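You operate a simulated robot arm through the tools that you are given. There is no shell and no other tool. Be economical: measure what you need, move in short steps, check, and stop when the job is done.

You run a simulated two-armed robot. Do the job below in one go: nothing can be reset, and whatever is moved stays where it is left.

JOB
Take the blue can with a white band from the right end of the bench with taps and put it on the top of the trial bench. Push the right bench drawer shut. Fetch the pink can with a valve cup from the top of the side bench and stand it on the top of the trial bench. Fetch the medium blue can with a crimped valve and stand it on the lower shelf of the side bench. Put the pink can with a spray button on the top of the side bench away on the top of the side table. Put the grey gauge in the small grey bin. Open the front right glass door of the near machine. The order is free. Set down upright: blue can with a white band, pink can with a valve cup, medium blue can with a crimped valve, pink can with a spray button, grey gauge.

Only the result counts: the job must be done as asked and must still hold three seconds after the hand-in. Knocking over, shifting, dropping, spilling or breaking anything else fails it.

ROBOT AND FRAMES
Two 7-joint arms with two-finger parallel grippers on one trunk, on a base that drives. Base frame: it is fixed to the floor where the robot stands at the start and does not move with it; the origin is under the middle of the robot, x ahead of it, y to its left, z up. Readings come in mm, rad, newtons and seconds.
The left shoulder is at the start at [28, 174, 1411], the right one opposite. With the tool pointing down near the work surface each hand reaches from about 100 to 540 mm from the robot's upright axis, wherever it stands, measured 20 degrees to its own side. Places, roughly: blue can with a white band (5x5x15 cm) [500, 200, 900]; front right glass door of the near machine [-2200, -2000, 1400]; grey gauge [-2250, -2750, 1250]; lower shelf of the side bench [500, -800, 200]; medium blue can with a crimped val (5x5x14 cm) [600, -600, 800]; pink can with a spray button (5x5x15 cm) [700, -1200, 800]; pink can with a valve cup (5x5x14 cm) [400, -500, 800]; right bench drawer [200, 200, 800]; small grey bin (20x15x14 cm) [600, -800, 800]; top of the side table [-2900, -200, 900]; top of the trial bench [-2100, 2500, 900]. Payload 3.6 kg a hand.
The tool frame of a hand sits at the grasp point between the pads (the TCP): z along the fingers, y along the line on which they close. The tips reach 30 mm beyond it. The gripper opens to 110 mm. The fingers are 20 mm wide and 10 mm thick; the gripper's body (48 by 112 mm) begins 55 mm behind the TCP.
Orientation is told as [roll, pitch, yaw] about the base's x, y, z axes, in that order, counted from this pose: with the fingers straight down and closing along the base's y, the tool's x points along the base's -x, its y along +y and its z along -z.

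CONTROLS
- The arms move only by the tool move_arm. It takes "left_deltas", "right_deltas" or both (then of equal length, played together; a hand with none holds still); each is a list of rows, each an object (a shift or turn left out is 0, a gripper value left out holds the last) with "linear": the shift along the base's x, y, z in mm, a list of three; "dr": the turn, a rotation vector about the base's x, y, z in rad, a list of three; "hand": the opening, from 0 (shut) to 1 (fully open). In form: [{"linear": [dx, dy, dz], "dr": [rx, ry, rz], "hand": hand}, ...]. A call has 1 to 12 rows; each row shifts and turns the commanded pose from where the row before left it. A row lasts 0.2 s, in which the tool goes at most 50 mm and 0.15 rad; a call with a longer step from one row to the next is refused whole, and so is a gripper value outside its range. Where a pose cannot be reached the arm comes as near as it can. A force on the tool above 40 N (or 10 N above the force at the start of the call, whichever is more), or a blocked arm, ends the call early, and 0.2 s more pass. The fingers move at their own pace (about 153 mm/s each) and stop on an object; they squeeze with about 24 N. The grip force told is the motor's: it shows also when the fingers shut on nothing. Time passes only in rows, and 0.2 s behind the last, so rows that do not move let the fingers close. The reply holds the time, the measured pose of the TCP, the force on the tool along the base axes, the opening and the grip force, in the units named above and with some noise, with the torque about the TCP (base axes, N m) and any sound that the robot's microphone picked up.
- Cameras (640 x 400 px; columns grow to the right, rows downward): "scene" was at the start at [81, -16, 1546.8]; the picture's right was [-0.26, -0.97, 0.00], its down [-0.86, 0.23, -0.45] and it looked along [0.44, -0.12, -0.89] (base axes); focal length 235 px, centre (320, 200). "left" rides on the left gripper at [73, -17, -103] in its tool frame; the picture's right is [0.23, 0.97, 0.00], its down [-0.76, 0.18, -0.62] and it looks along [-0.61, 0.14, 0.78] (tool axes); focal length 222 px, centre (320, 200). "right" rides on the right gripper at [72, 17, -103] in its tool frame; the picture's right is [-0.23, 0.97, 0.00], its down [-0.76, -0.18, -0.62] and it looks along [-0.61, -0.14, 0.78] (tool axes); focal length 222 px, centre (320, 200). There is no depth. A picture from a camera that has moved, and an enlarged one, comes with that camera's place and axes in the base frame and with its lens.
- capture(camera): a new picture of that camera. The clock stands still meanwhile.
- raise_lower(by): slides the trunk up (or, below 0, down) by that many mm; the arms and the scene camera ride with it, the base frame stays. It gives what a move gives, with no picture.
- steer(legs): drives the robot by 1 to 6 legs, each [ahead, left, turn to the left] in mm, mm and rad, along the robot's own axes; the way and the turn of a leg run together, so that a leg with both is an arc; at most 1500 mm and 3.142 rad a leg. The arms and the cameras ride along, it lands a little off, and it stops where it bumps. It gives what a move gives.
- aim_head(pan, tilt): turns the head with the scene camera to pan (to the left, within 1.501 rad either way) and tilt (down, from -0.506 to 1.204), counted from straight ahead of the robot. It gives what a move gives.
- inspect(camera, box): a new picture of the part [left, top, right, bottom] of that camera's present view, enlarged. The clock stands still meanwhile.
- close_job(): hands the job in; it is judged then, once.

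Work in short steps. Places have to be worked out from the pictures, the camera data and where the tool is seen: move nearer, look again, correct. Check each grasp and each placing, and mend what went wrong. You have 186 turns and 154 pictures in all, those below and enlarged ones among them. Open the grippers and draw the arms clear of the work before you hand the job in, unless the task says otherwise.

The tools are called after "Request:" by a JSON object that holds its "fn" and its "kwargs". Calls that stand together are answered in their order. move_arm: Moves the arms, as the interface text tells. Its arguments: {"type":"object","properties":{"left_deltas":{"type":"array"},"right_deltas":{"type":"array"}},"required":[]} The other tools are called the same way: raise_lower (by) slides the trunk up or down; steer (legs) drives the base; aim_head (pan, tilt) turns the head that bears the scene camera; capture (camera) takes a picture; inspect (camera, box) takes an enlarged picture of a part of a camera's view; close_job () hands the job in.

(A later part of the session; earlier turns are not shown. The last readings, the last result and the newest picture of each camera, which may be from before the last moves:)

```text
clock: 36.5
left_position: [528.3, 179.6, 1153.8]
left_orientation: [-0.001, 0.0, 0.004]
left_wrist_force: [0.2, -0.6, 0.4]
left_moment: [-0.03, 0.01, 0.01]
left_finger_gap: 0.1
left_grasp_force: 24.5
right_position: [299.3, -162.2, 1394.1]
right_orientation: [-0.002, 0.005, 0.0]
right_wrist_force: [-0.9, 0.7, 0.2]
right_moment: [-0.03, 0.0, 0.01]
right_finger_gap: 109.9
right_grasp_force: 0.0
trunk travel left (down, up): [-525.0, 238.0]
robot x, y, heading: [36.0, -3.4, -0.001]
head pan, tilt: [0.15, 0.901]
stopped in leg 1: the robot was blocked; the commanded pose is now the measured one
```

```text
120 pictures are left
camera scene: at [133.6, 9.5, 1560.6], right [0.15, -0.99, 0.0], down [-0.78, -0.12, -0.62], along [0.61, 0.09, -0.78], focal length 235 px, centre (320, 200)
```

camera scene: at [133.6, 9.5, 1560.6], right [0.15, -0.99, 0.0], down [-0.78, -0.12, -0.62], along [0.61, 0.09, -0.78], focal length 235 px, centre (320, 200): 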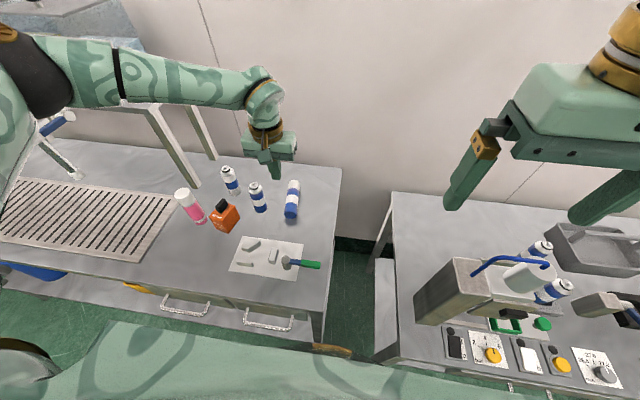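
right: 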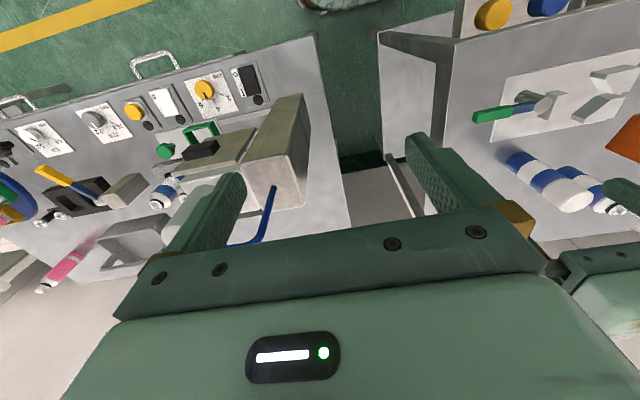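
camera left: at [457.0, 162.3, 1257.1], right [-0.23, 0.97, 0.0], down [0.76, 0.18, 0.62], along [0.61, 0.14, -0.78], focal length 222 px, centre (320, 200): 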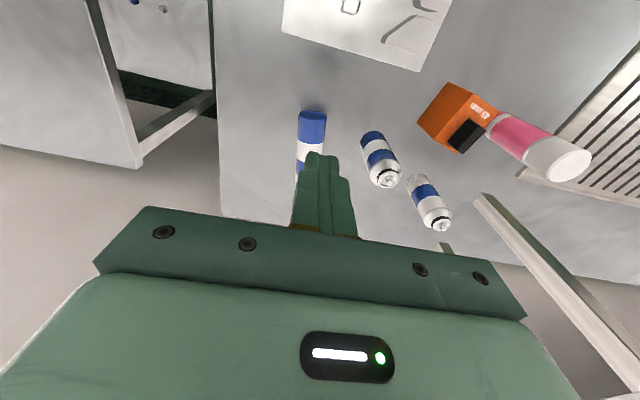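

The base is blocked at x≈36. Turning right swings my left shoulder closer to the can, so I back 20 mm, turn −0.5 rad.

Request:
{"fn": "steer", "kwargs": {"legs": [[-20, 0, 0], [0, 0, -0.5]]}}

Request:
{"fn": "aim_head", "kwargs": {"pan": 0.6, "tilt": 0.9}}

Request:
{"fn": "capture", "kwargs": {"camera": "scene"}}

```text
clock: 38.7
left_position: [535.5, -80.1, 1153.1]
left_orientation: [-0.001, 0.001, -0.501]
left_wrist_force: [0.4, -0.5, -0.1]
left_moment: [-0.04, -0.02, -0.02]
left_finger_gap: 0.0
left_grasp_force: 24.1
right_position: [170.0, -268.5, 1393.4]
right_orientation: [0.0, 0.005, -0.506]
right_wrist_force: [0.1, 0.2, -0.1]
right_moment: [-0.02, 0.0, -0.01]
right_finger_gap: 110.2
right_grasp_force: 0.2
trunk travel left (down, up): [-525.0, 238.0]
robot x, y, heading: [17.6, -2.5, -0.506]
head pan, tilt: [0.15, 0.901]
```

```text
clock: 39.6
left_position: [534.2, -81.2, 1154.1]
left_orientation: [-0.003, -0.001, -0.501]
left_wrist_force: [0.3, -0.1, -0.4]
left_moment: [0.02, 0.03, -0.02]
left_finger_gap: 0.0
left_grasp_force: 23.7
right_position: [168.0, -267.9, 1394.0]
right_orientation: [-0.001, 0.006, -0.507]
right_wrist_force: [-0.2, -0.3, -0.3]
right_moment: [-0.01, -0.02, -0.01]
right_finger_gap: 109.9
right_grasp_force: 0.1
trunk travel left (down, up): [-525.0, 238.0]
robot x, y, heading: [19.3, -4.0, -0.51]
head pan, tilt: [0.6, 0.901]
```

```text
119 pictures are left
camera scene: at [110.9, -4.2, 1560.7], right [0.09, -1.0, 0.0], down [-0.78, -0.07, -0.62], along [0.62, 0.06, -0.78], focal length 235 px, centre (320, 200)
```

scene: 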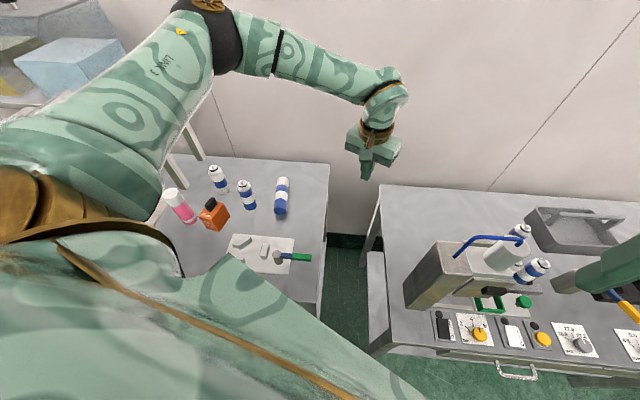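

I swing the left hand back over the can with yaw aligned to the can axis (≈+0.15), opening it.

Request:
{"fn": "move_arm", "kwargs": {"left_deltas": [{"linear": [8, 45, 0], "dr": [0, 0, 0.108], "hand": 0.75}, {"linear": [8, 45, 0], "dr": [0, 0, 0.108]}, {"linear": [8, 45, 0], "dr": [0, 0, 0.108]}, {"linear": [8, 45, 0], "dr": [0, 0, 0.108]}, {"linear": [8, 45, 0], "dr": [0, 0, 0.108]}, {"linear": [8, 44, 0], "dr": [0, 0, 0.108]}]}}

Request:
{"fn": "raise_lower", "kwargs": {"by": -120}}

Request:
{"fn": "capture", "kwargs": {"camera": "left"}}

```text
clock: 41.0
left_position: [582.8, 191.0, 1154.9]
left_orientation: [-0.004, -0.002, 0.147]
left_wrist_force: [1.2, 1.0, 0.8]
left_moment: [-0.01, 0.01, -0.02]
left_finger_gap: 82.7
left_grasp_force: 0.0
right_position: [167.8, -265.4, 1394.3]
right_orientation: [-0.002, 0.004, -0.505]
right_wrist_force: [0.0, -0.2, 0.5]
right_moment: [-0.03, 0.0, -0.01]
right_finger_gap: 110.0
right_grasp_force: 0.2
trunk travel left (down, up): [-525.0, 238.0]
robot x, y, heading: [19.0, -1.0, -0.509]
head pan, tilt: [0.6, 0.901]
```

```text
clock: 42.5
left_position: [582.2, 189.2, 1035.5]
left_orientation: [-0.002, 0.0, 0.148]
left_wrist_force: [-0.3, -1.4, 0.1]
left_moment: [0.01, -0.02, 0.0]
left_finger_gap: 82.7
left_grasp_force: 0.0
right_position: [168.7, -267.4, 1274.8]
right_orientation: [0.001, 0.005, -0.505]
right_wrist_force: [-0.2, -0.9, 0.1]
right_moment: [-0.01, -0.02, -0.01]
right_finger_gap: 110.1
right_grasp_force: 0.1
trunk travel left (down, up): [-405.0, 358.0]
robot x, y, heading: [18.8, 0.7, -0.51]
head pan, tilt: [0.6, 0.901]
```

```text
118 pictures are left
camera left: at [513.7, 162.0, 1137.7], right [-0.37, 0.93, 0.0], down [0.73, 0.29, 0.62], along [0.58, 0.23, -0.78], focal length 222 px, centre (320, 200)
```

left: 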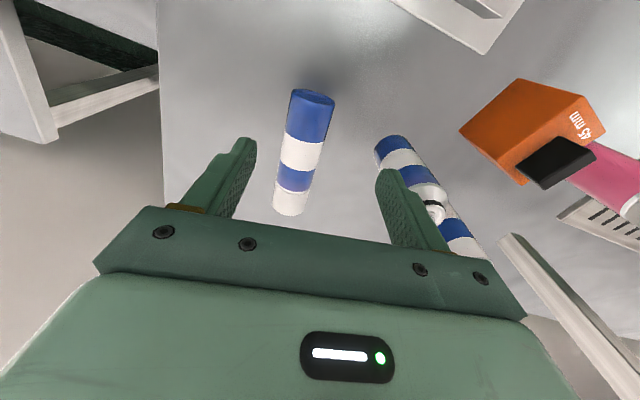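

The can's axis is confirmed: base [580,179], direction +0.147 rad, z≈878. I advance over its middle and lower trunk another 80 for reach.

Request:
{"fn": "raise_lower", "kwargs": {"by": -80}}

Request:
{"fn": "move_arm", "kwargs": {"left_deltas": [{"linear": [28, 2, 10]}, {"linear": [28, 1, 0]}, {"linear": [28, 1, 0]}, {"linear": [0, 0, 0]}]}}

Request:
{"fn": "capture", "kwargs": {"camera": "left"}}

Request:
{"fn": "capture", "kwargs": {"camera": "scene"}}

```text
clock: 43.7
left_position: [582.4, 189.2, 955.4]
left_orientation: [-0.001, -0.003, 0.147]
left_wrist_force: [-0.5, -0.1, -0.1]
left_moment: [0.02, -0.01, 0.0]
left_finger_gap: 82.3
left_grasp_force: 0.0
right_position: [168.7, -267.9, 1194.0]
right_orientation: [-0.001, 0.004, -0.507]
right_wrist_force: [-0.8, 0.7, 0.0]
right_moment: [0.0, -0.01, 0.01]
right_finger_gap: 109.7
right_grasp_force: 0.1
trunk travel left (down, up): [-325.0, 438.0]
robot x, y, heading: [20.8, -1.1, -0.511]
head pan, tilt: [0.6, 0.901]
```

```text
clock: 44.7
left_position: [667.4, 194.2, 964.4]
left_orientation: [-0.002, 0.001, 0.146]
left_wrist_force: [-0.5, 0.0, 0.7]
left_moment: [0.0, -0.05, 0.01]
left_finger_gap: 82.6
left_grasp_force: 0.1
right_position: [168.5, -267.6, 1194.9]
right_orientation: [-0.001, 0.003, -0.505]
right_wrist_force: [-0.3, -0.7, 0.2]
right_moment: [-0.01, -0.02, -0.01]
right_finger_gap: 110.0
right_grasp_force: 0.1
trunk travel left (down, up): [-325.0, 438.0]
robot x, y, heading: [21.6, -0.4, -0.509]
head pan, tilt: [0.6, 0.901]
```

```text
117 pictures are left
camera left: at [598.4, 166.5, 1068.2], right [-0.37, 0.93, 0.0], down [0.73, 0.29, 0.62], along [0.58, 0.23, -0.78], focal length 222 px, centre (320, 200)
```

left: 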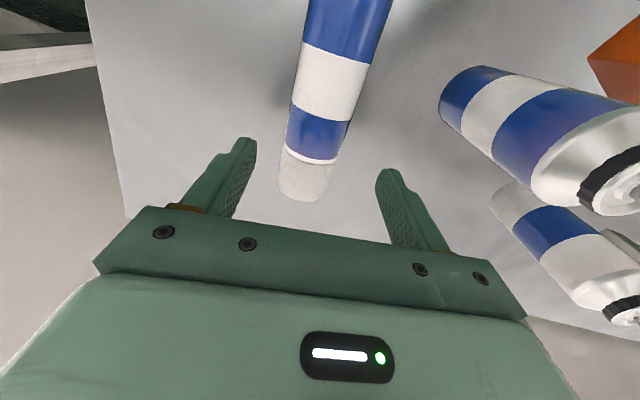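

```text
116 pictures are left
camera scene: at [153.2, -27.6, 1359.0], right [0.09, -1.0, 0.0], down [-0.78, -0.07, -0.62], along [0.62, 0.06, -0.78], focal length 235 px, centre (320, 200)
```

scene: 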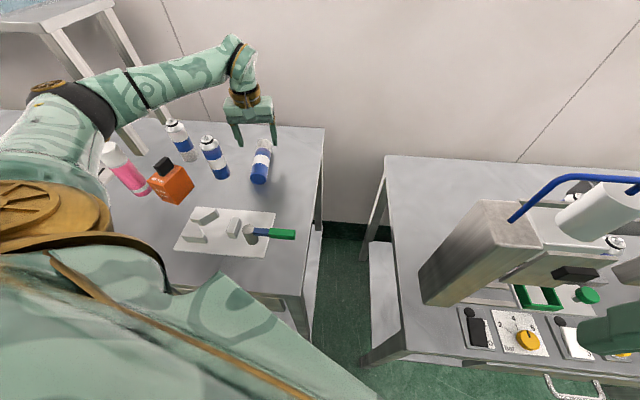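

Aligned over the white band. I descend to z≈892 and close.

Request:
{"fn": "move_arm", "kwargs": {"left_deltas": [{"linear": [0, 0, -30]}, {"linear": [0, 0, -25]}, {"linear": [0, 0, -17]}, {"linear": [0, 0, 0]}]}}

Request:
{"fn": "move_arm", "kwargs": {"left_deltas": [{"hand": 0}, {"hand": 0}, {"hand": 0}, {"linear": [0, 0, 10]}, {"linear": [0, 0, 0]}]}}

Request:
{"fn": "capture", "kwargs": {"camera": "left"}}

```text
clock: 45.4
left_position: [667.2, 192.9, 910.6]
left_orientation: [-0.012, -0.007, 0.159]
left_wrist_force: [-18.1, -2.6, 23.4]
left_moment: [0.98, 1.0, 0.94]
left_finger_gap: 82.8
left_grasp_force: 0.4
right_position: [167.3, -269.1, 1194.7]
right_orientation: [0.002, 0.003, -0.504]
right_wrist_force: [0.2, -0.2, 0.7]
right_moment: [-0.03, 0.04, -0.02]
right_finger_gap: 110.0
right_grasp_force: 0.0
trunk travel left (down, up): [-325.0, 438.0]
robot x, y, heading: [18.9, -1.6, -0.508]
head pan, tilt: [0.6, 0.901]
stopped in row 3 (left hand): the force on the tool passed its limit at 50 N (the readings are from after the stop); the commanded pose is now the measured one
```

```text
clock: 46.6
left_position: [669.3, 192.0, 917.1]
left_orientation: [-0.012, -0.007, 0.151]
left_wrist_force: [-0.2, -0.1, -2.3]
left_moment: [0.03, -0.11, 0.01]
left_finger_gap: 44.0
left_grasp_force: 23.9
right_position: [169.0, -267.6, 1193.8]
right_orientation: [0.0, 0.003, -0.507]
right_wrist_force: [0.7, -0.1, 0.2]
right_moment: [-0.02, 0.02, -0.02]
right_finger_gap: 109.9
right_grasp_force: 0.1
trunk travel left (down, up): [-325.0, 438.0]
robot x, y, heading: [18.8, -1.8, -0.509]
head pan, tilt: [0.6, 0.901]
```

```text
115 pictures are left
camera left: at [599.5, 166.1, 1019.0], right [-0.37, 0.93, -0.01], down [0.72, 0.3, 0.63], along [0.59, 0.22, -0.78], focal length 222 px, centre (320, 200)
```

left: 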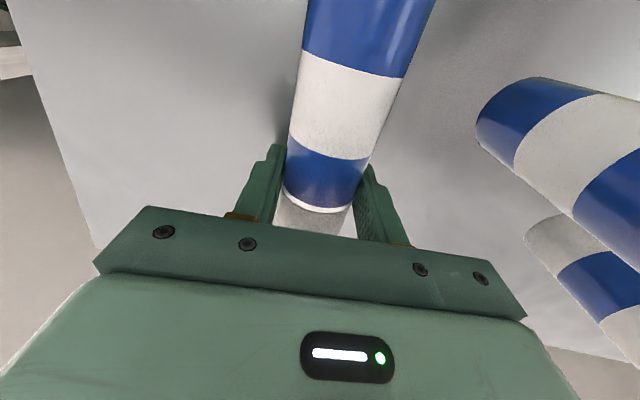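

Gripped (gap 44, weight ≈2 N). I lift to about z 1040, then rotate the hand 90° so the can stands upright with the fingers pointing ahead.

Request:
{"fn": "move_arm", "kwargs": {"left_deltas": [{"linear": [0, 0, 40]}, {"linear": [0, 0, 45]}, {"linear": [-20, 0, 45]}, {"linear": [-20, -5, 20]}, {"linear": [-20, -5, 0]}, {"linear": [-20, -5, 0]}]}}

Request:
{"fn": "move_arm", "kwargs": {"left_deltas": [{"linear": [0, -5, 0], "dr": [0.0213, -0.1414, 0]}, {"linear": [0, -5, 0], "dr": [0.0213, -0.1414, 0]}, {"linear": [0, -5, 0], "dr": [0.0213, -0.1414, 0]}, {"linear": [0, -5, 0], "dr": [0.0213, -0.1414, 0]}, {"linear": [0, 0, 0], "dr": [0.0213, -0.1414, 0]}, {"linear": [0, 0, 0], "dr": [0.0213, -0.1414, 0]}]}}

Request:
{"fn": "capture", "kwargs": {"camera": "scene"}}

```text
clock: 48.0
left_position: [589.1, 179.0, 1067.6]
left_orientation: [-0.012, -0.009, 0.154]
left_wrist_force: [-0.5, 0.5, -1.2]
left_moment: [0.01, -0.11, 0.04]
left_finger_gap: 44.2
left_grasp_force: 24.2
right_position: [168.6, -267.6, 1194.1]
right_orientation: [-0.001, 0.006, -0.504]
right_wrist_force: [0.5, -0.2, 0.4]
right_moment: [0.0, -0.02, 0.01]
right_finger_gap: 110.1
right_grasp_force: 0.0
trunk travel left (down, up): [-325.0, 438.0]
robot x, y, heading: [17.2, -3.2, -0.504]
head pan, tilt: [0.6, 0.901]
```

```text
clock: 49.4
left_position: [589.1, 156.1, 1066.8]
left_orientation: [-0.011, -0.692, 0.147]
left_wrist_force: [0.4, 0.1, -2.0]
left_moment: [-0.02, -0.04, -0.01]
left_finger_gap: 44.1
left_grasp_force: 23.9
left hand out of reach, approached as far as the arm can: row 6
right_position: [169.2, -267.4, 1194.1]
right_orientation: [0.0, 0.006, -0.506]
right_wrist_force: [-0.2, 0.2, 0.4]
right_moment: [-0.01, -0.02, 0.04]
right_finger_gap: 110.3
right_grasp_force: 0.1
trunk travel left (down, up): [-325.0, 438.0]
robot x, y, heading: [16.5, -2.2, -0.505]
head pan, tilt: [0.6, 0.901]
```

```text
114 pictures are left
camera scene: at [154.1, -27.5, 1358.9], right [0.09, -1.0, 0.0], down [-0.78, -0.07, -0.62], along [0.62, 0.06, -0.78], focal length 235 px, centre (320, 200)
```

scene: 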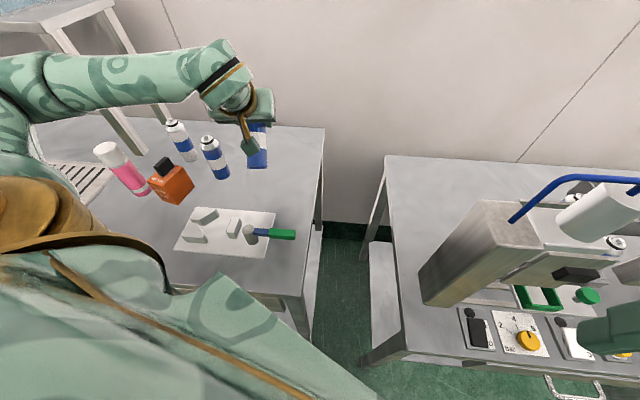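

The wrist limit is reached here; I back straight away from the bench (world −x) with the can and straighten the heading, then finish the rotation in free space.

Request:
{"fn": "steer", "kwargs": {"legs": [[-437, -242, 0], [0, 0, 0.505]]}}

Request:
{"fn": "move_arm", "kwargs": {"left_deltas": [{"linear": [0, -10, 10], "dr": [0, -0.143, 0]}, {"linear": [0, -10, 10], "dr": [0, -0.143, 0]}]}}

```text
clock: 53.8
left_position: [-51.1, 412.4, 1067.6]
left_orientation: [-0.012, -0.69, 0.654]
left_wrist_force: [0.4, 0.5, -2.1]
left_moment: [0.03, -0.08, 0.02]
left_finger_gap: 44.2
left_grasp_force: 24.3
right_position: [-213.6, -161.6, 1194.6]
right_orientation: [0.0, 0.005, 0.002]
right_wrist_force: [-0.6, 0.7, -0.3]
right_moment: [0.02, 0.02, 0.02]
right_finger_gap: 110.0
right_grasp_force: 0.0
trunk travel left (down, up): [-325.0, 438.0]
robot x, y, heading: [-474.4, -3.7, -0.001]
head pan, tilt: [0.6, 0.901]
```

```text
clock: 54.4
left_position: [-32.3, 384.8, 1103.3]
left_orientation: [-0.219, -0.851, 0.789]
left_wrist_force: [0.1, 0.0, -1.4]
left_moment: [0.04, -0.02, -0.02]
left_finger_gap: 43.8
left_grasp_force: 23.8
left hand out of reach, approached as far as the arm can: row 1, 2
right_position: [-213.8, -163.3, 1195.1]
right_orientation: [0.0, 0.004, 0.001]
right_wrist_force: [-0.2, 0.7, -0.4]
right_moment: [0.01, -0.02, 0.05]
right_finger_gap: 109.9
right_grasp_force: 0.1
trunk travel left (down, up): [-325.0, 438.0]
robot x, y, heading: [-471.0, -0.5, 0.001]
head pan, tilt: [0.6, 0.901]
```

I move the hand to the front of the left shoulder and yaw it back to straight ahead so that the pitch can finish.

Request:
{"fn": "move_arm", "kwargs": {"left_deltas": [{"linear": [20, -35, 0], "dr": [0, 0, -0.13]}, {"linear": [20, -35, 0], "dr": [0, 0, -0.13]}, {"linear": [20, -35, 0], "dr": [0, 0, -0.13]}, {"linear": [20, -35, 0], "dr": [0, 0, -0.13]}, {"linear": [20, -35, 0], "dr": [0, 0, -0.13]}, {"linear": [10, 0, 0]}]}}

```text
clock: 55.8
left_position: [75.9, 211.7, 1103.7]
left_orientation: [-0.226, -0.86, 0.141]
left_wrist_force: [0.3, -0.3, -0.8]
left_moment: [0.05, -0.1, 0.02]
left_finger_gap: 44.0
left_grasp_force: 24.0
right_position: [-214.5, -162.1, 1193.7]
right_orientation: [-0.001, 0.006, 0.0]
right_wrist_force: [0.7, 0.3, -0.5]
right_moment: [0.0, 0.0, -0.03]
right_finger_gap: 110.0
right_grasp_force: 0.1
trunk travel left (down, up): [-325.0, 438.0]
robot x, y, heading: [-474.5, -6.5, -0.003]
head pan, tilt: [0.6, 0.901]
```

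Now I remove the leftover roll/yaw and complete the pitch to −π/2.

Request:
{"fn": "move_arm", "kwargs": {"left_deltas": [{"dr": [0.14, 0, 0.03]}, {"dr": [0, -0.142, 0]}, {"dr": [0, -0.142, 0]}, {"dr": [0, -0.142, 0]}, {"dr": [0, -0.142, 0]}, {"dr": [0, -0.142, 0]}, {"linear": [0, 0, 0]}]}}

Request:
{"fn": "capture", "kwargs": {"camera": "left"}}

Request:
{"fn": "aim_head", "kwargs": {"pan": 0.35, "tilt": 0.5}}

Request:
{"fn": "capture", "kwargs": {"camera": "scene"}}

```text
clock: 57.4
left_position: [99.5, 160.6, 1213.0]
left_orientation: [0.005, -1.27, -0.01]
left_wrist_force: [-0.2, -0.5, -1.6]
left_moment: [0.03, -0.07, 0.02]
left_finger_gap: 43.8
left_grasp_force: 24.0
left hand out of reach, approached as far as the arm can: row 2, 3, 4, 5, 6
right_position: [-213.0, -162.0, 1194.2]
right_orientation: [-0.002, 0.006, 0.0]
right_wrist_force: [0.1, 0.0, -0.3]
right_moment: [0.03, -0.01, -0.03]
right_finger_gap: 109.9
right_grasp_force: 0.0
trunk travel left (down, up): [-325.0, 438.0]
robot x, y, heading: [-469.8, -2.4, -0.003]
head pan, tilt: [0.6, 0.901]
```

```text
113 pictures are left
camera left: at [-20.4, 143.7, 1174.0], right [-0.06, 0.97, -0.22], down [-0.37, 0.18, 0.91], along [0.93, 0.14, 0.35], focal length 222 px, centre (320, 200)
```

left: 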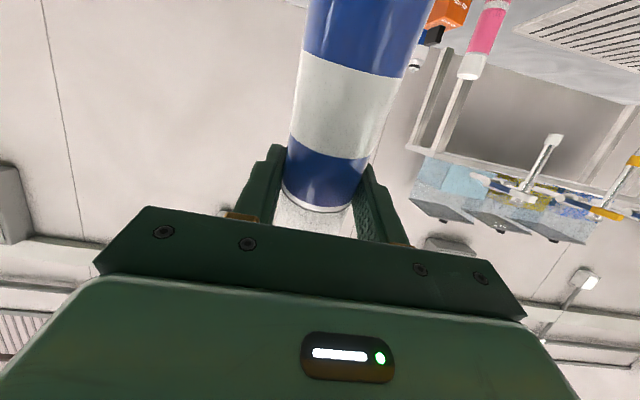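

```text
clock: 58.2
left_position: [100.6, 160.7, 1212.3]
left_orientation: [0.002, -1.269, -0.01]
left_wrist_force: [-0.3, 0.4, -1.9]
left_moment: [-0.04, -0.03, 0.03]
left_finger_gap: 43.9
left_grasp_force: 24.0
right_position: [-214.3, -162.2, 1193.8]
right_orientation: [0.001, 0.006, 0.0]
right_wrist_force: [-0.1, 0.2, 0.5]
right_moment: [-0.03, 0.01, -0.01]
right_finger_gap: 109.8
right_grasp_force: 0.1
trunk travel left (down, up): [-325.0, 438.0]
robot x, y, heading: [-470.8, 1.0, 0.003]
head pan, tilt: [0.351, 0.499]
```

```text
112 pictures are left
camera scene: at [-320.0, 28.8, 1392.7], right [0.34, -0.94, 0.0], down [-0.45, -0.17, -0.88], along [0.82, 0.3, -0.48], focal length 235 px, centre (320, 200)
```

scene: 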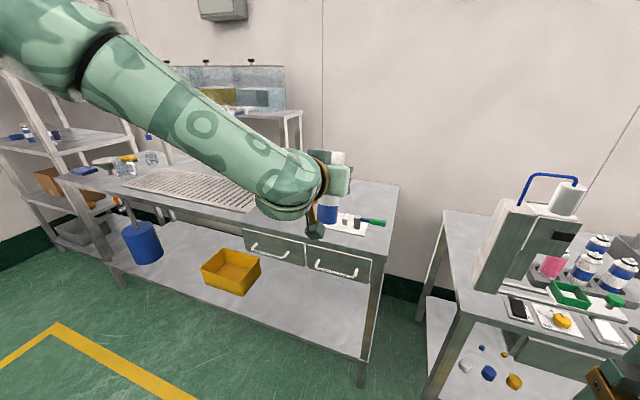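

The hand rises on its own toward shoulder height, so horizontal pointing is easier high up. I raise it relative to the shoulder and finish the pitch.

Request:
{"fn": "move_arm", "kwargs": {"left_deltas": [{"linear": [0, 0, 45]}, {"linear": [0, 0, 45]}, {"linear": [0, 0, 45]}, {"linear": [0, 0, 45]}, {"linear": [0, 0, 0]}]}}

```text
clock: 59.4
left_position: [101.8, 161.0, 1394.1]
left_orientation: [0.001, -1.269, -0.008]
left_wrist_force: [0.1, -0.5, -1.5]
left_moment: [0.01, -0.03, -0.01]
left_finger_gap: 43.8
left_grasp_force: 24.2
right_position: [-212.8, -161.6, 1194.6]
right_orientation: [0.0, 0.004, 0.002]
right_wrist_force: [0.0, 0.2, -0.2]
right_moment: [-0.03, 0.02, -0.02]
right_finger_gap: 109.6
right_grasp_force: 0.1
trunk travel left (down, up): [-325.0, 438.0]
robot x, y, heading: [-476.1, -5.6, -0.003]
head pan, tilt: [0.351, 0.499]
```

Request:
{"fn": "move_arm", "kwargs": {"left_deltas": [{"dr": [0, -0.1, 0]}, {"dr": [0, -0.1, 0]}, {"dr": [0, -0.1, 0]}, {"linear": [0, 0, 0]}]}}

```text
clock: 60.4
left_position: [99.6, 160.2, 1393.1]
left_orientation: [1.329, -1.57, -1.333]
left_wrist_force: [0.6, -0.2, -1.8]
left_moment: [0.01, -0.03, 0.02]
left_finger_gap: 44.0
left_grasp_force: 24.0
right_position: [-213.5, -162.7, 1193.7]
right_orientation: [0.001, 0.005, 0.0]
right_wrist_force: [0.7, 0.4, 0.1]
right_moment: [-0.01, -0.01, 0.01]
right_finger_gap: 110.3
right_grasp_force: 0.1
trunk travel left (down, up): [-325.0, 438.0]
robot x, y, heading: [-472.7, -0.4, 0.003]
head pan, tilt: [0.351, 0.499]
```

Request:
{"fn": "move_arm", "kwargs": {"left_deltas": [{"linear": [0, 0, -40]}, {"linear": [0, 0, -40]}, {"linear": [0, 0, 0]}]}}

Request:
{"fn": "aim_head", "kwargs": {"pan": 0.35, "tilt": 0.3}}

Request:
{"fn": "inspect", "kwargs": {"camera": "scene", "box": [220, 50, 420, 250]}}

```text
clock: 61.2
left_position: [96.3, 141.9, 1346.3]
left_orientation: [0.202, -1.553, -0.199]
left_wrist_force: [0.3, -0.1, -2.3]
left_moment: [-0.01, 0.01, -0.04]
left_finger_gap: 44.0
left_grasp_force: 24.1
left hand out of reach, approached as far as the arm can: row 1, 2
right_position: [-213.9, -162.6, 1193.7]
right_orientation: [0.001, 0.004, 0.002]
right_wrist_force: [0.2, -0.1, 0.0]
right_moment: [-0.02, 0.0, -0.01]
right_finger_gap: 110.3
right_grasp_force: 0.1
trunk travel left (down, up): [-325.0, 438.0]
robot x, y, heading: [-473.1, -7.5, -0.002]
head pan, tilt: [0.351, 0.499]
```

```text
clock: 62.0
left_position: [97.4, 142.9, 1348.7]
left_orientation: [0.173, -1.555, -0.17]
left_wrist_force: [-0.5, 0.4, -1.4]
left_moment: [-0.01, -0.01, 0.0]
left_finger_gap: 43.9
left_grasp_force: 24.0
right_position: [-213.7, -163.1, 1194.6]
right_orientation: [0.0, 0.003, 0.002]
right_wrist_force: [0.4, -0.5, 0.0]
right_moment: [-0.03, -0.02, -0.01]
right_finger_gap: 109.9
right_grasp_force: 0.1
trunk travel left (down, up): [-325.0, 438.0]
robot x, y, heading: [-472.4, -1.7, 0.001]
head pan, tilt: [0.351, 0.3]
```

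```text
2.00 times, centred on (320, 150) of scene
camera zoom: at [-317.6, 29.6, 1411.1], right [0.34, -0.94, 0.0], down [-0.28, -0.1, -0.95], along [0.9, 0.33, -0.3], focal length 471 px, centre (320, 300)
```

zoom: 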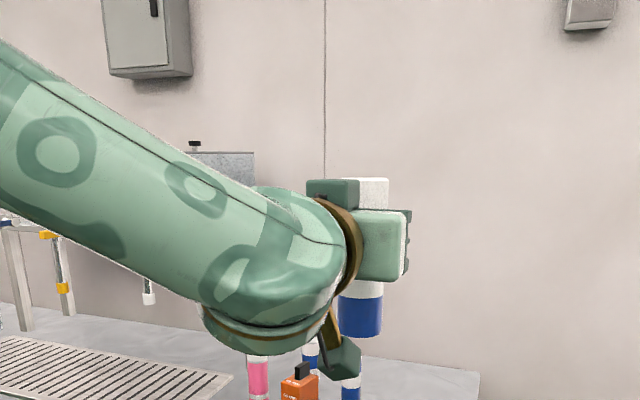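

Lowering is limited by the bent elbow; more extension should allow it. I extend forward and lower in steps to test.

Request:
{"fn": "move_arm", "kwargs": {"left_deltas": [{"linear": [40, 5, 0], "dr": [0, -0.015, 0]}, {"linear": [40, 5, 0]}, {"linear": [40, 5, 0]}, {"linear": [20, 5, -20]}, {"linear": [0, 0, -40]}, {"linear": [0, 0, -40]}, {"linear": [0, 0, -40]}, {"linear": [0, 0, 0]}]}}

```text
clock: 63.8
left_position: [209.0, 149.3, 1358.4]
left_orientation: [2.917, -1.557, -2.925]
left_wrist_force: [-0.8, 0.1, -1.3]
left_moment: [-0.03, 0.03, -0.01]
left_finger_gap: 43.7
left_grasp_force: 23.8
left hand out of reach, approached as far as the arm can: row 1, 2, 4, 5, 6, 7
right_position: [-213.0, -162.3, 1193.4]
right_orientation: [0.0, 0.006, 0.002]
right_wrist_force: [-0.1, -0.9, 0.1]
right_moment: [0.0, -0.01, -0.03]
right_finger_gap: 110.0
right_grasp_force: 0.1
trunk travel left (down, up): [-325.0, 438.0]
robot x, y, heading: [-472.4, -1.4, 0.002]
head pan, tilt: [0.351, 0.3]
```

Extension didn't help. I try yawing the hand toward the right (elbow out left), which may let it go lower with the can upright.

Request:
{"fn": "move_arm", "kwargs": {"left_deltas": [{"linear": [-25, 0, 0], "dr": [0, 0, -0.14]}, {"linear": [-25, 0, 0], "dr": [0, 0, -0.14]}, {"linear": [-25, 0, 0], "dr": [0, 0, -0.14]}, {"linear": [-25, 0, 0], "dr": [0, 0, -0.14]}, {"linear": [-25, 0, 0], "dr": [0, 0, -0.14]}, {"linear": [-25, 0, 0], "dr": [0, 0, -0.14]}]}}

Request:
{"fn": "move_arm", "kwargs": {"left_deltas": [{"linear": [0, 0, -40]}, {"linear": [0, 0, -40]}, {"linear": [0, 0, -40]}, {"linear": [0, 0, 0]}]}}

```text
clock: 65.2
left_position: [100.5, 187.2, 1347.1]
left_orientation: [-0.257, -1.52, -0.376]
left_wrist_force: [-0.3, -0.9, -1.4]
left_moment: [0.03, -0.02, -0.03]
left_finger_gap: 44.0
left_grasp_force: 24.1
left hand out of reach, approached as far as the arm can: row 1, 2
right_position: [-214.8, -162.9, 1193.5]
right_orientation: [-0.001, 0.003, 0.005]
right_wrist_force: [1.1, 1.0, 0.2]
right_moment: [0.03, -0.01, 0.0]
right_finger_gap: 110.0
right_grasp_force: 0.1
trunk travel left (down, up): [-325.0, 438.0]
robot x, y, heading: [-472.2, -0.4, -0.001]
head pan, tilt: [0.351, 0.3]
```

```text
clock: 66.2
left_position: [100.8, 183.7, 1228.9]
left_orientation: [-0.263, -1.521, -0.369]
left_wrist_force: [0.2, 0.0, -2.7]
left_moment: [-0.03, 0.01, -0.02]
left_finger_gap: 43.9
left_grasp_force: 23.8
right_position: [-214.0, -161.8, 1194.2]
right_orientation: [0.001, 0.005, 0.003]
right_wrist_force: [0.0, 0.9, -0.8]
right_moment: [0.03, 0.0, 0.01]
right_finger_gap: 110.2
right_grasp_force: 0.3
trunk travel left (down, up): [-325.0, 438.0]
robot x, y, heading: [-474.7, -0.3, 0.001]
head pan, tilt: [0.351, 0.3]
```

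Now it lowers freely. I continue down with more yaw and a small tilt correction.

Request:
{"fn": "move_arm", "kwargs": {"left_deltas": [{"linear": [0, 0, -40], "dr": [-0.018, -0.046, 0]}, {"linear": [0, 0, -40], "dr": [0, 0, -0.14]}, {"linear": [0, 0, -40], "dr": [0, 0, -0.14]}, {"linear": [0, 0, -40]}, {"linear": [0, 0, -40]}, {"linear": [0, 0, 0]}]}}

Request:
{"fn": "aim_head", "kwargs": {"pan": 0.35, "tilt": 0.6}}

Request:
{"fn": "capture", "kwargs": {"camera": "scene"}}

```text
clock: 67.5
left_position: [104.3, 184.0, 1026.6]
left_orientation: [-0.542, -1.569, -0.373]
left_wrist_force: [0.0, -0.3, -1.5]
left_moment: [0.02, 0.01, 0.0]
left_finger_gap: 44.0
left_grasp_force: 24.4
right_position: [-212.9, -161.3, 1194.4]
right_orientation: [-0.001, 0.006, 0.001]
right_wrist_force: [0.4, 0.9, -0.2]
right_moment: [0.03, -0.04, 0.05]
right_finger_gap: 109.8
right_grasp_force: 0.0
trunk travel left (down, up): [-325.0, 438.0]
robot x, y, heading: [-473.7, -3.1, 0.002]
head pan, tilt: [0.351, 0.3]
```

```text
clock: 68.3
left_position: [104.2, 183.0, 1026.1]
left_orientation: [-0.679, -1.567, -0.236]
left_wrist_force: [-0.1, 0.1, -1.6]
left_moment: [0.02, -0.01, -0.01]
left_finger_gap: 43.9
left_grasp_force: 23.3
right_position: [-212.4, -162.7, 1194.2]
right_orientation: [0.001, 0.005, 0.002]
right_wrist_force: [-1.1, 0.2, 0.3]
right_moment: [0.01, 0.0, 0.02]
right_finger_gap: 110.4
right_grasp_force: 0.0
trunk travel left (down, up): [-325.0, 438.0]
robot x, y, heading: [-477.8, 0.6, -0.002]
head pan, tilt: [0.351, 0.6]
```

```text
110 pictures are left
camera scene: at [-322.4, 28.0, 1383.7], right [0.34, -0.94, 0.0], down [-0.53, -0.19, -0.83], along [0.77, 0.28, -0.56], focal length 235 px, centre (320, 200)
```

scene: 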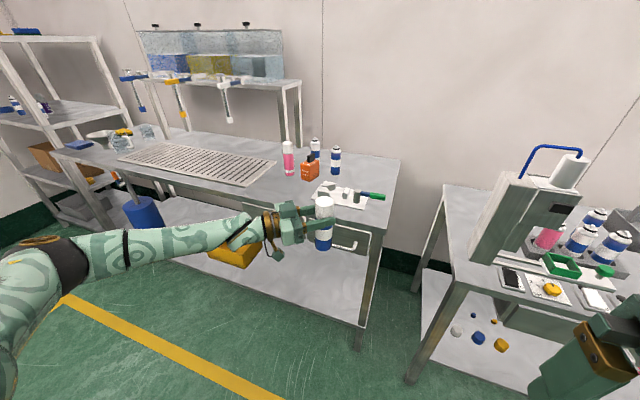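

The can is upright in a low, flexible posture. I zoom in on the side-bench rack from here.

Request:
{"fn": "inspect", "kwargs": {"camera": "scene", "box": [460, 130, 640, 310]}}

Request:
{"fn": "inspect", "kwargs": {"camera": "scene", "box": [230, 130, 410, 270]}}

```text
2.22 times, centred on (550, 220) of scene
camera zoom: at [-322.4, 28.0, 1383.7], right [0.34, -0.94, 0.0], down [-0.53, -0.19, -0.83], along [0.77, 0.28, -0.56], focal length 523 px, centre (-191, 156)
```

zoom: 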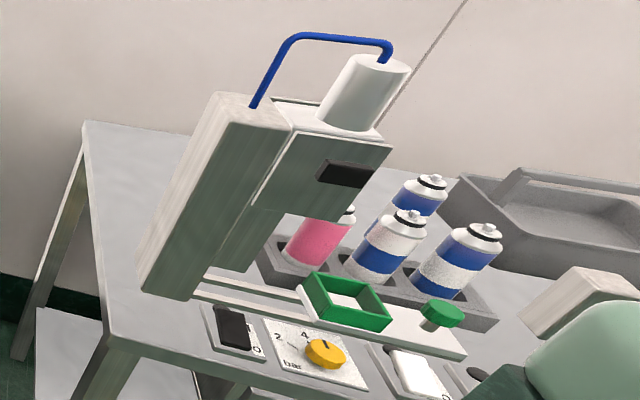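

```text
2.86 times, centred on (320, 200) of scene
camera zoom: at [-322.4, 28.0, 1383.7], right [0.34, -0.94, 0.0], down [-0.53, -0.19, -0.83], along [0.77, 0.28, -0.56], focal length 672 px, centre (320, 200)
```

zoom: 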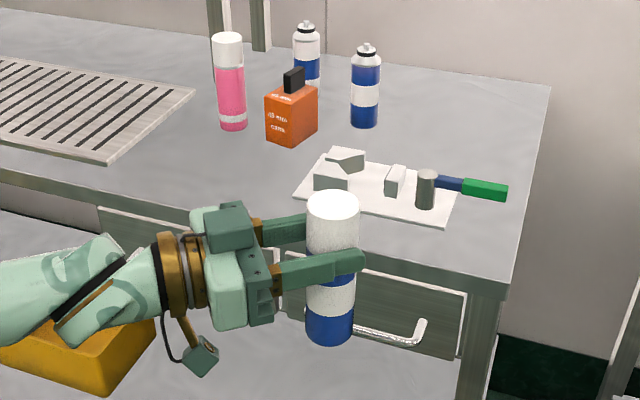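

Delivering the blue can first. I back to x≈-1175, face +y, and look toward the trial bench.

Request:
{"fn": "steer", "kwargs": {"legs": [[-700, 0, 0], [0, 0, 1.571]]}}

Request:
{"fn": "aim_head", "kwargs": {"pan": 0.4, "tilt": 0.3}}

Request:
{"fn": "capture", "kwargs": {"camera": "scene"}}

Request:
{"fn": "aim_head", "kwargs": {"pan": 1.4, "tilt": 0.3}}

Request:
{"fn": "capture", "kwargs": {"camera": "scene"}}

```text
clock: 76.0
left_position: [-1347.8, 583.9, 1027.0]
left_orientation: [-0.73, -1.568, 1.349]
left_wrist_force: [-0.3, -0.1, -1.6]
left_moment: [0.02, 0.03, 0.03]
left_finger_gap: 44.3
left_grasp_force: 24.1
right_position: [-1013.7, 255.2, 1194.1]
right_orientation: [0.002, 0.004, 1.535]
right_wrist_force: [-0.2, -0.4, -0.1]
right_moment: [-0.01, -0.02, -0.04]
right_finger_gap: 109.9
right_grasp_force: 0.1
trunk travel left (down, up): [-325.0, 438.0]
robot x, y, heading: [-1185.5, 0.2, 1.532]
head pan, tilt: [0.351, 0.6]
```

```text
clock: 76.8
left_position: [-1346.1, 583.9, 1027.1]
left_orientation: [-0.688, -1.567, 1.304]
left_wrist_force: [0.7, 0.3, -2.3]
left_moment: [-0.02, 0.0, 0.03]
left_finger_gap: 43.9
left_grasp_force: 24.3
right_position: [-1014.1, 252.6, 1193.9]
right_orientation: [0.001, 0.005, 1.537]
right_wrist_force: [0.4, 0.5, -0.3]
right_moment: [0.0, 0.0, 0.02]
right_finger_gap: 110.0
right_grasp_force: 0.1
trunk travel left (down, up): [-325.0, 438.0]
robot x, y, heading: [-1182.4, -0.8, 1.527]
head pan, tilt: [0.4, 0.3]
```

```text
107 pictures are left
camera scene: at [-1212.5, 155.9, 1411.1], right [0.93, 0.36, 0.0], down [0.11, -0.28, -0.95], along [-0.34, 0.89, -0.3], focal length 235 px, centre (320, 200)
```

scene: 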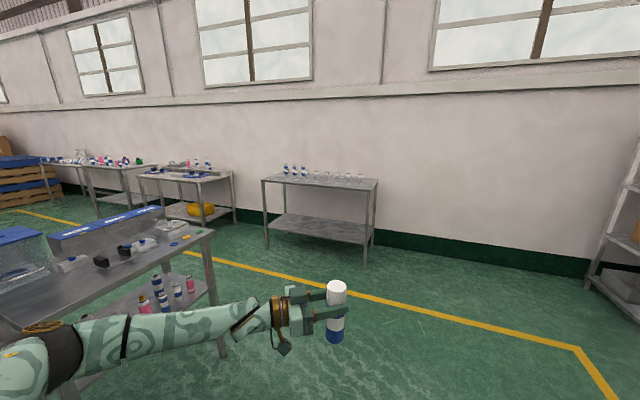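

```text
clock: 78.0
left_position: [-1347.1, 584.1, 1027.2]
left_orientation: [-0.685, -1.566, 1.308]
left_wrist_force: [0.7, 0.1, -2.3]
left_moment: [-0.02, 0.01, -0.02]
left_finger_gap: 44.0
left_grasp_force: 23.4
right_position: [-1013.0, 253.8, 1194.8]
right_orientation: [0.0, 0.004, 1.536]
right_wrist_force: [-0.9, -0.1, 0.7]
right_moment: [-0.01, -0.04, -0.01]
right_finger_gap: 109.7
right_grasp_force: 0.0
trunk travel left (down, up): [-325.0, 438.0]
robot x, y, heading: [-1182.6, -3.5, 1.536]
head pan, tilt: [1.4, 0.3]
```

```text
106 pictures are left
camera scene: at [-1270.7, 87.9, 1411.2], right [0.21, 0.98, 0.0], down [0.29, -0.06, -0.96], along [-0.93, 0.2, -0.3], focal length 235 px, centre (320, 200)
```

scene: 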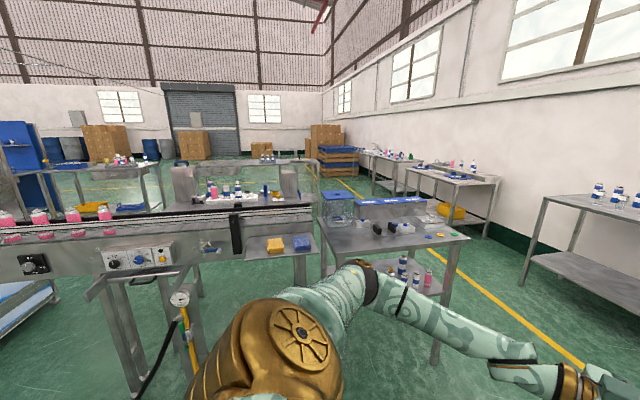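

The trial bench is the table with blue cans and beakers (front edge y≈2050–2100, x −2500…−1440). I drive over to about (−1850, 1350).

Request:
{"fn": "steer", "kwargs": {"legs": [[0, 0, 0.036], [1300, 0, 0], [0, 650, 0]]}}

Request:
{"fn": "aim_head", "kwargs": {"pan": 0.0, "tilt": 0.5}}

Request:
{"fn": "capture", "kwargs": {"camera": "scene"}}

```text
clock: 88.2
left_position: [-2017.2, 1880.0, 1026.2]
left_orientation: [-0.868, -1.567, 1.533]
left_wrist_force: [-0.2, -0.5, -1.9]
left_moment: [0.02, 0.0, 0.01]
left_finger_gap: 43.6
left_grasp_force: 24.1
right_position: [-1669.5, 1565.0, 1193.9]
right_orientation: [0.0, 0.005, 1.578]
right_wrist_force: [-1.0, -0.6, -0.3]
right_moment: [0.02, -0.02, 0.04]
right_finger_gap: 110.2
right_grasp_force: 0.0
trunk travel left (down, up): [-325.0, 438.0]
robot x, y, heading: [-1830.8, 1303.5, 1.576]
head pan, tilt: [1.4, 0.3]
```

```text
clock: 89.7
left_position: [-2017.3, 1880.7, 1026.9]
left_orientation: [-0.696, -1.568, 1.361]
left_wrist_force: [0.0, 0.1, -2.0]
left_moment: [0.01, 0.01, -0.01]
left_finger_gap: 43.9
left_grasp_force: 24.3
right_position: [-1669.9, 1565.2, 1193.6]
right_orientation: [0.001, 0.005, 1.58]
right_wrist_force: [0.3, -0.2, 0.5]
right_moment: [0.01, 0.01, -0.03]
right_finger_gap: 109.8
right_grasp_force: 0.1
trunk travel left (down, up): [-325.0, 438.0]
robot x, y, heading: [-1830.5, 1306.0, 1.581]
head pan, tilt: [0.0, 0.499]
```

```text
105 pictures are left
camera scene: at [-1828.3, 1464.1, 1392.8], right [1.0, 0.01, 0.0], down [0.0, -0.48, -0.88], along [-0.01, 0.88, -0.48], focal length 235 px, centre (320, 200)
```

scene: 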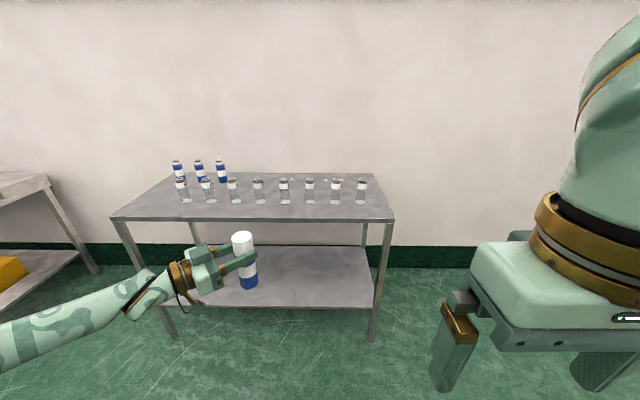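

Bench front edge ≈ y 2216 (if z=900), beakers' bases at y≈2350. I raise the can 60 mm and move 300 mm closer for a second bearing.

Request:
{"fn": "move_arm", "kwargs": {"left_deltas": [{"linear": [0, 0, 30]}, {"linear": [0, 0, 30]}]}}

Request:
{"fn": "steer", "kwargs": {"legs": [[280, 0, -0.01]]}}

Request:
{"fn": "aim_head", "kwargs": {"pan": 0.15, "tilt": 0.8}}

Request:
{"fn": "capture", "kwargs": {"camera": "scene"}}

Request:
{"fn": "capture", "kwargs": {"camera": "left"}}

```text
clock: 90.3
left_position: [-2018.5, 1879.6, 1086.4]
left_orientation: [-0.67, -1.568, 1.335]
left_wrist_force: [1.1, 0.0, -0.7]
left_moment: [-0.02, 0.05, -0.03]
left_finger_gap: 43.9
left_grasp_force: 23.9
right_position: [-1669.3, 1564.0, 1194.0]
right_orientation: [0.001, 0.005, 1.581]
right_wrist_force: [0.4, 0.4, -0.8]
right_moment: [0.01, -0.02, 0.01]
right_finger_gap: 110.1
right_grasp_force: 0.1
trunk travel left (down, up): [-325.0, 438.0]
robot x, y, heading: [-1828.8, 1304.2, 1.578]
head pan, tilt: [0.0, 0.499]
```

```text
clock: 92.3
left_position: [-2014.5, 2163.4, 1086.5]
left_orientation: [-0.742, -1.567, 1.399]
left_wrist_force: [-0.2, 0.4, -1.8]
left_moment: [-0.05, 0.0, -0.01]
left_finger_gap: 43.7
left_grasp_force: 24.3
right_position: [-1669.9, 1846.0, 1194.5]
right_orientation: [-0.001, 0.005, 1.573]
right_wrist_force: [0.7, 0.6, 0.8]
right_moment: [-0.01, 0.01, -0.02]
right_finger_gap: 109.9
right_grasp_force: 0.1
trunk travel left (down, up): [-325.0, 438.0]
robot x, y, heading: [-1827.8, 1586.7, 1.573]
head pan, tilt: [0.0, 0.499]
```

```text
clock: 93.1
left_position: [-2015.1, 2161.6, 1086.5]
left_orientation: [-0.676, -1.567, 1.333]
left_wrist_force: [0.0, 0.2, -1.7]
left_moment: [-0.03, -0.01, -0.03]
left_finger_gap: 43.8
left_grasp_force: 24.0
right_position: [-1669.3, 1844.7, 1193.7]
right_orientation: [0.001, 0.003, 1.572]
right_wrist_force: [0.5, 0.7, 0.1]
right_moment: [0.02, -0.04, 0.0]
right_finger_gap: 109.9
right_grasp_force: 0.1
trunk travel left (down, up): [-325.0, 438.0]
robot x, y, heading: [-1828.0, 1583.7, 1.568]
head pan, tilt: [0.15, 0.799]
```

```text
104 pictures are left
camera scene: at [-1840.1, 1733.4, 1366.9], right [0.99, 0.15, 0.0], down [0.11, -0.71, -0.7], along [-0.1, 0.69, -0.72], focal length 235 px, centre (320, 200)
```

scene: 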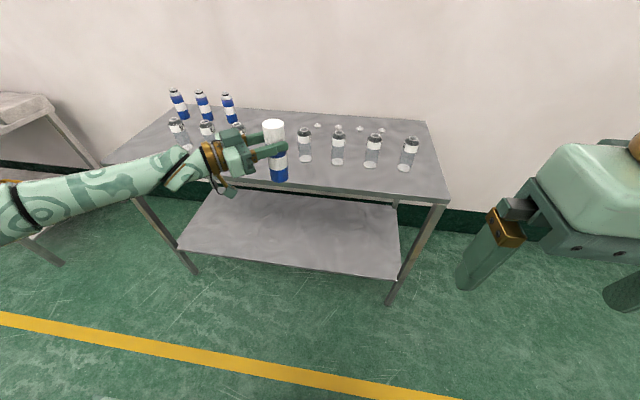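

```text
103 pictures are left
camera left: at [-2085.7, 2085.4, 1013.6], right [-0.59, 0.77, -0.23], down [-0.6, -0.24, 0.76], along [0.53, 0.59, 0.6], focal length 222 px, centre (320, 200)
```

left: 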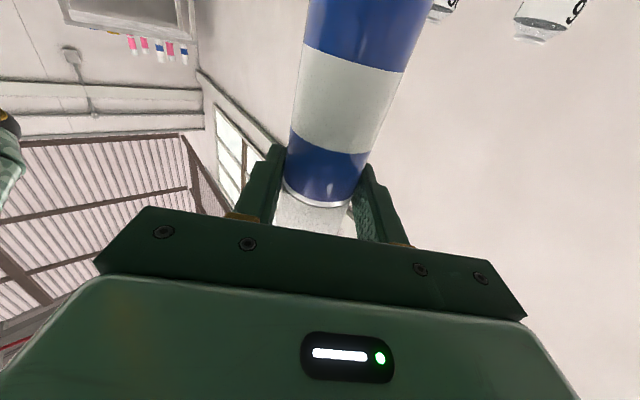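

The left end of the bench (x −2600…−2440, y 2250–2500) is free. I shift left 520 mm, then approach with the can high.

Request:
{"fn": "steer", "kwargs": {"legs": [[0, 525, 0]]}}

Request:
{"fn": "aim_head", "kwargs": {"pan": 0.25, "tilt": 0.8}}

Request:
{"fn": "capture", "kwargs": {"camera": "scene"}}

```text
clock: 96.1
left_position: [-2541.9, 2161.5, 1086.7]
left_orientation: [-0.89, -1.567, 1.548]
left_wrist_force: [-0.8, 0.2, -1.9]
left_moment: [0.0, 0.02, -0.03]
left_finger_gap: 43.9
left_grasp_force: 24.0
right_position: [-2195.9, 1845.3, 1194.4]
right_orientation: [0.001, 0.006, 1.572]
right_wrist_force: [-0.1, -0.5, -0.1]
right_moment: [0.01, -0.01, -0.02]
right_finger_gap: 110.0
right_grasp_force: 0.0
trunk travel left (down, up): [-325.0, 438.0]
robot x, y, heading: [-2357.6, 1584.6, 1.571]
head pan, tilt: [0.15, 0.799]
```

```text
clock: 96.8
left_position: [-2541.2, 2162.0, 1087.6]
left_orientation: [-0.671, -1.567, 1.326]
left_wrist_force: [-0.3, 0.2, -0.9]
left_moment: [0.01, -0.02, 0.05]
left_finger_gap: 44.0
left_grasp_force: 24.1
right_position: [-2194.7, 1845.2, 1193.9]
right_orientation: [-0.001, 0.005, 1.572]
right_wrist_force: [0.5, -0.1, -0.9]
right_moment: [0.01, -0.01, 0.0]
right_finger_gap: 109.9
right_grasp_force: 0.0
trunk travel left (down, up): [-325.0, 438.0]
robot x, y, heading: [-2354.6, 1583.5, 1.572]
head pan, tilt: [0.25, 0.799]
```

```text
102 pictures are left
camera scene: at [-2374.7, 1731.9, 1366.8], right [0.97, 0.25, 0.0], down [0.18, -0.7, -0.7], along [-0.17, 0.68, -0.72], focal length 235 px, centre (320, 200)
```

scene: 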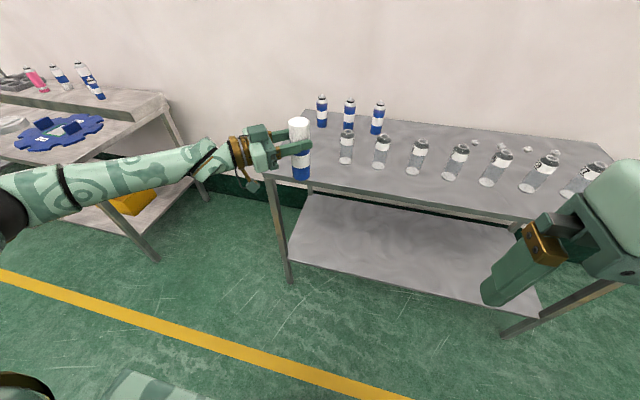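

Free corner confirmed. I drive ahead 175 mm and lower in small steps watching the vertical force.

Request:
{"fn": "steer", "kwargs": {"legs": [[175, 20, 0]]}}

Request:
{"fn": "move_arm", "kwargs": {"left_deltas": [{"linear": [0, 0, -30]}, {"linear": [0, 0, -30]}, {"linear": [0, 0, -15]}, {"linear": [0, 0, 0]}]}}

Request:
{"fn": "inspect", "kwargs": {"camera": "scene", "box": [220, 100, 460, 300]}}

```text
clock: 98.3
left_position: [-2557.7, 2339.0, 1085.6]
left_orientation: [-0.784, -1.565, 1.437]
left_wrist_force: [0.4, 0.9, -1.4]
left_moment: [-0.02, -0.02, -0.01]
left_finger_gap: 43.8
left_grasp_force: 23.6
right_position: [-2213.4, 2022.4, 1194.1]
right_orientation: [0.001, 0.005, 1.567]
right_wrist_force: [-1.0, 1.1, 0.1]
right_moment: [-0.07, -0.01, -0.05]
right_finger_gap: 110.3
right_grasp_force: 0.0
trunk travel left (down, up): [-325.0, 438.0]
robot x, y, heading: [-2371.1, 1764.3, 1.566]
head pan, tilt: [0.25, 0.799]
```

```text
clock: 99.3
left_position: [-2558.1, 2338.0, 1011.7]
left_orientation: [-0.636, -1.567, 1.289]
left_wrist_force: [-0.1, 0.1, -1.0]
left_moment: [-0.01, 0.04, -0.01]
left_finger_gap: 44.1
left_grasp_force: 24.5
right_position: [-2214.2, 2020.5, 1193.4]
right_orientation: [0.0, 0.004, 1.567]
right_wrist_force: [-0.3, 0.2, 0.2]
right_moment: [0.02, 0.0, -0.02]
right_finger_gap: 109.9
right_grasp_force: 0.1
trunk travel left (down, up): [-325.0, 438.0]
robot x, y, heading: [-2377.1, 1761.7, 1.566]
head pan, tilt: [0.25, 0.799]
```

```text
2.00 times, centred on (340, 200) of scene
camera zoom: at [-2393.8, 1907.8, 1366.8], right [0.97, 0.24, 0.0], down [0.17, -0.7, -0.7], along [-0.17, 0.68, -0.72], focal length 471 px, centre (280, 200)
```

zoom: 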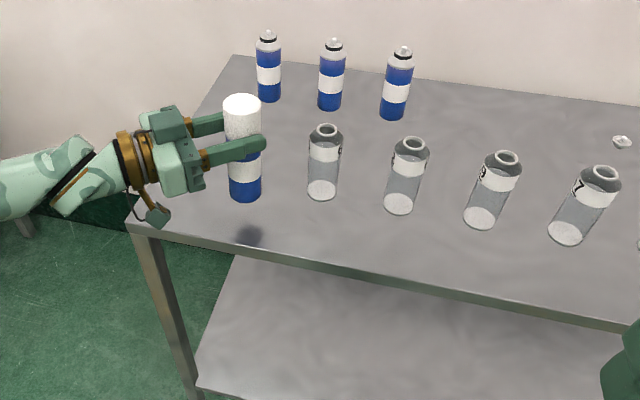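

The shadow shows ~30 mm remaining. I lower in 6 mm steps.

Request:
{"fn": "move_arm", "kwargs": {"left_deltas": [{"linear": [0, 0, -8]}, {"linear": [0, 0, -8]}, {"linear": [0, 0, -5]}, {"linear": [0, 0, 0]}]}}

Request:
{"fn": "inspect", "kwargs": {"camera": "scene", "box": [260, 120, 400, 240]}}

```text
clock: 100.3
left_position: [-2558.2, 2339.5, 990.5]
left_orientation: [-0.651, -1.569, 1.303]
left_wrist_force: [-0.4, 0.7, -2.5]
left_moment: [-0.01, 0.03, 0.03]
left_finger_gap: 44.0
left_grasp_force: 23.7
right_position: [-2214.1, 2020.6, 1193.4]
right_orientation: [0.001, 0.003, 1.567]
right_wrist_force: [0.8, 0.9, 0.5]
right_moment: [0.04, 0.03, 0.0]
right_finger_gap: 110.1
right_grasp_force: 0.1
trunk travel left (down, up): [-325.0, 438.0]
robot x, y, heading: [-2374.9, 1759.4, 1.565]
head pan, tilt: [0.25, 0.799]
```

```text
3.33 times, centred on (330, 180) of scene
camera zoom: at [-2393.9, 1907.7, 1366.8], right [0.97, 0.24, 0.0], down [0.17, -0.7, -0.7], along [-0.17, 0.68, -0.72], focal length 784 px, centre (287, 267)
```

zoom: 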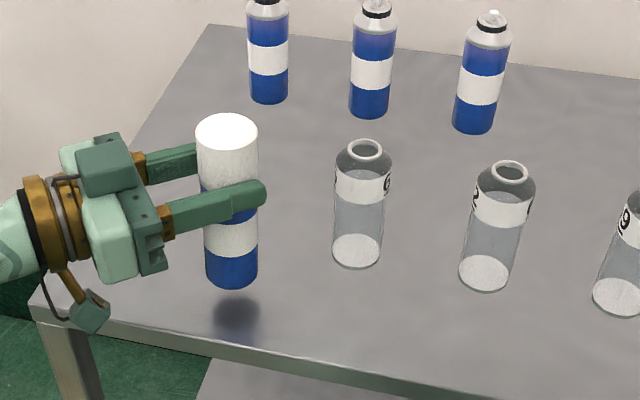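

Request:
{"fn": "move_arm", "kwargs": {"left_deltas": [{"linear": [0, 0, -10]}, {"linear": [0, 0, -8]}, {"linear": [0, 0, -4]}, {"linear": [0, 0, 0]}]}}

Request:
{"fn": "inspect", "kwargs": {"camera": "scene", "box": [260, 120, 400, 240]}}

```text
clock: 101.3
left_position: [-2557.6, 2338.3, 968.8]
left_orientation: [-0.706, -1.569, 1.358]
left_wrist_force: [0.2, -0.3, -2.1]
left_moment: [-0.03, 0.04, -0.01]
left_finger_gap: 43.7
left_grasp_force: 24.1
right_position: [-2213.2, 2020.1, 1193.2]
right_orientation: [0.0, 0.006, 1.567]
right_wrist_force: [-0.8, -0.3, -0.1]
right_moment: [-0.02, 0.02, 0.01]
right_finger_gap: 109.9
right_grasp_force: 0.0
trunk travel left (down, up): [-325.0, 438.0]
robot x, y, heading: [-2375.1, 1760.5, 1.565]
head pan, tilt: [0.25, 0.799]
```

```text
3.33 times, centred on (330, 180) of scene
camera zoom: at [-2393.9, 1907.7, 1366.8], right [0.97, 0.24, 0.0], down [0.17, -0.7, -0.7], along [-0.17, 0.68, -0.72], focal length 784 px, centre (287, 267)
```

zoom: 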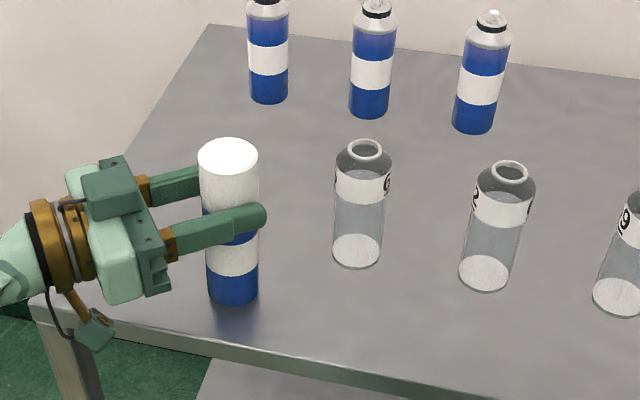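

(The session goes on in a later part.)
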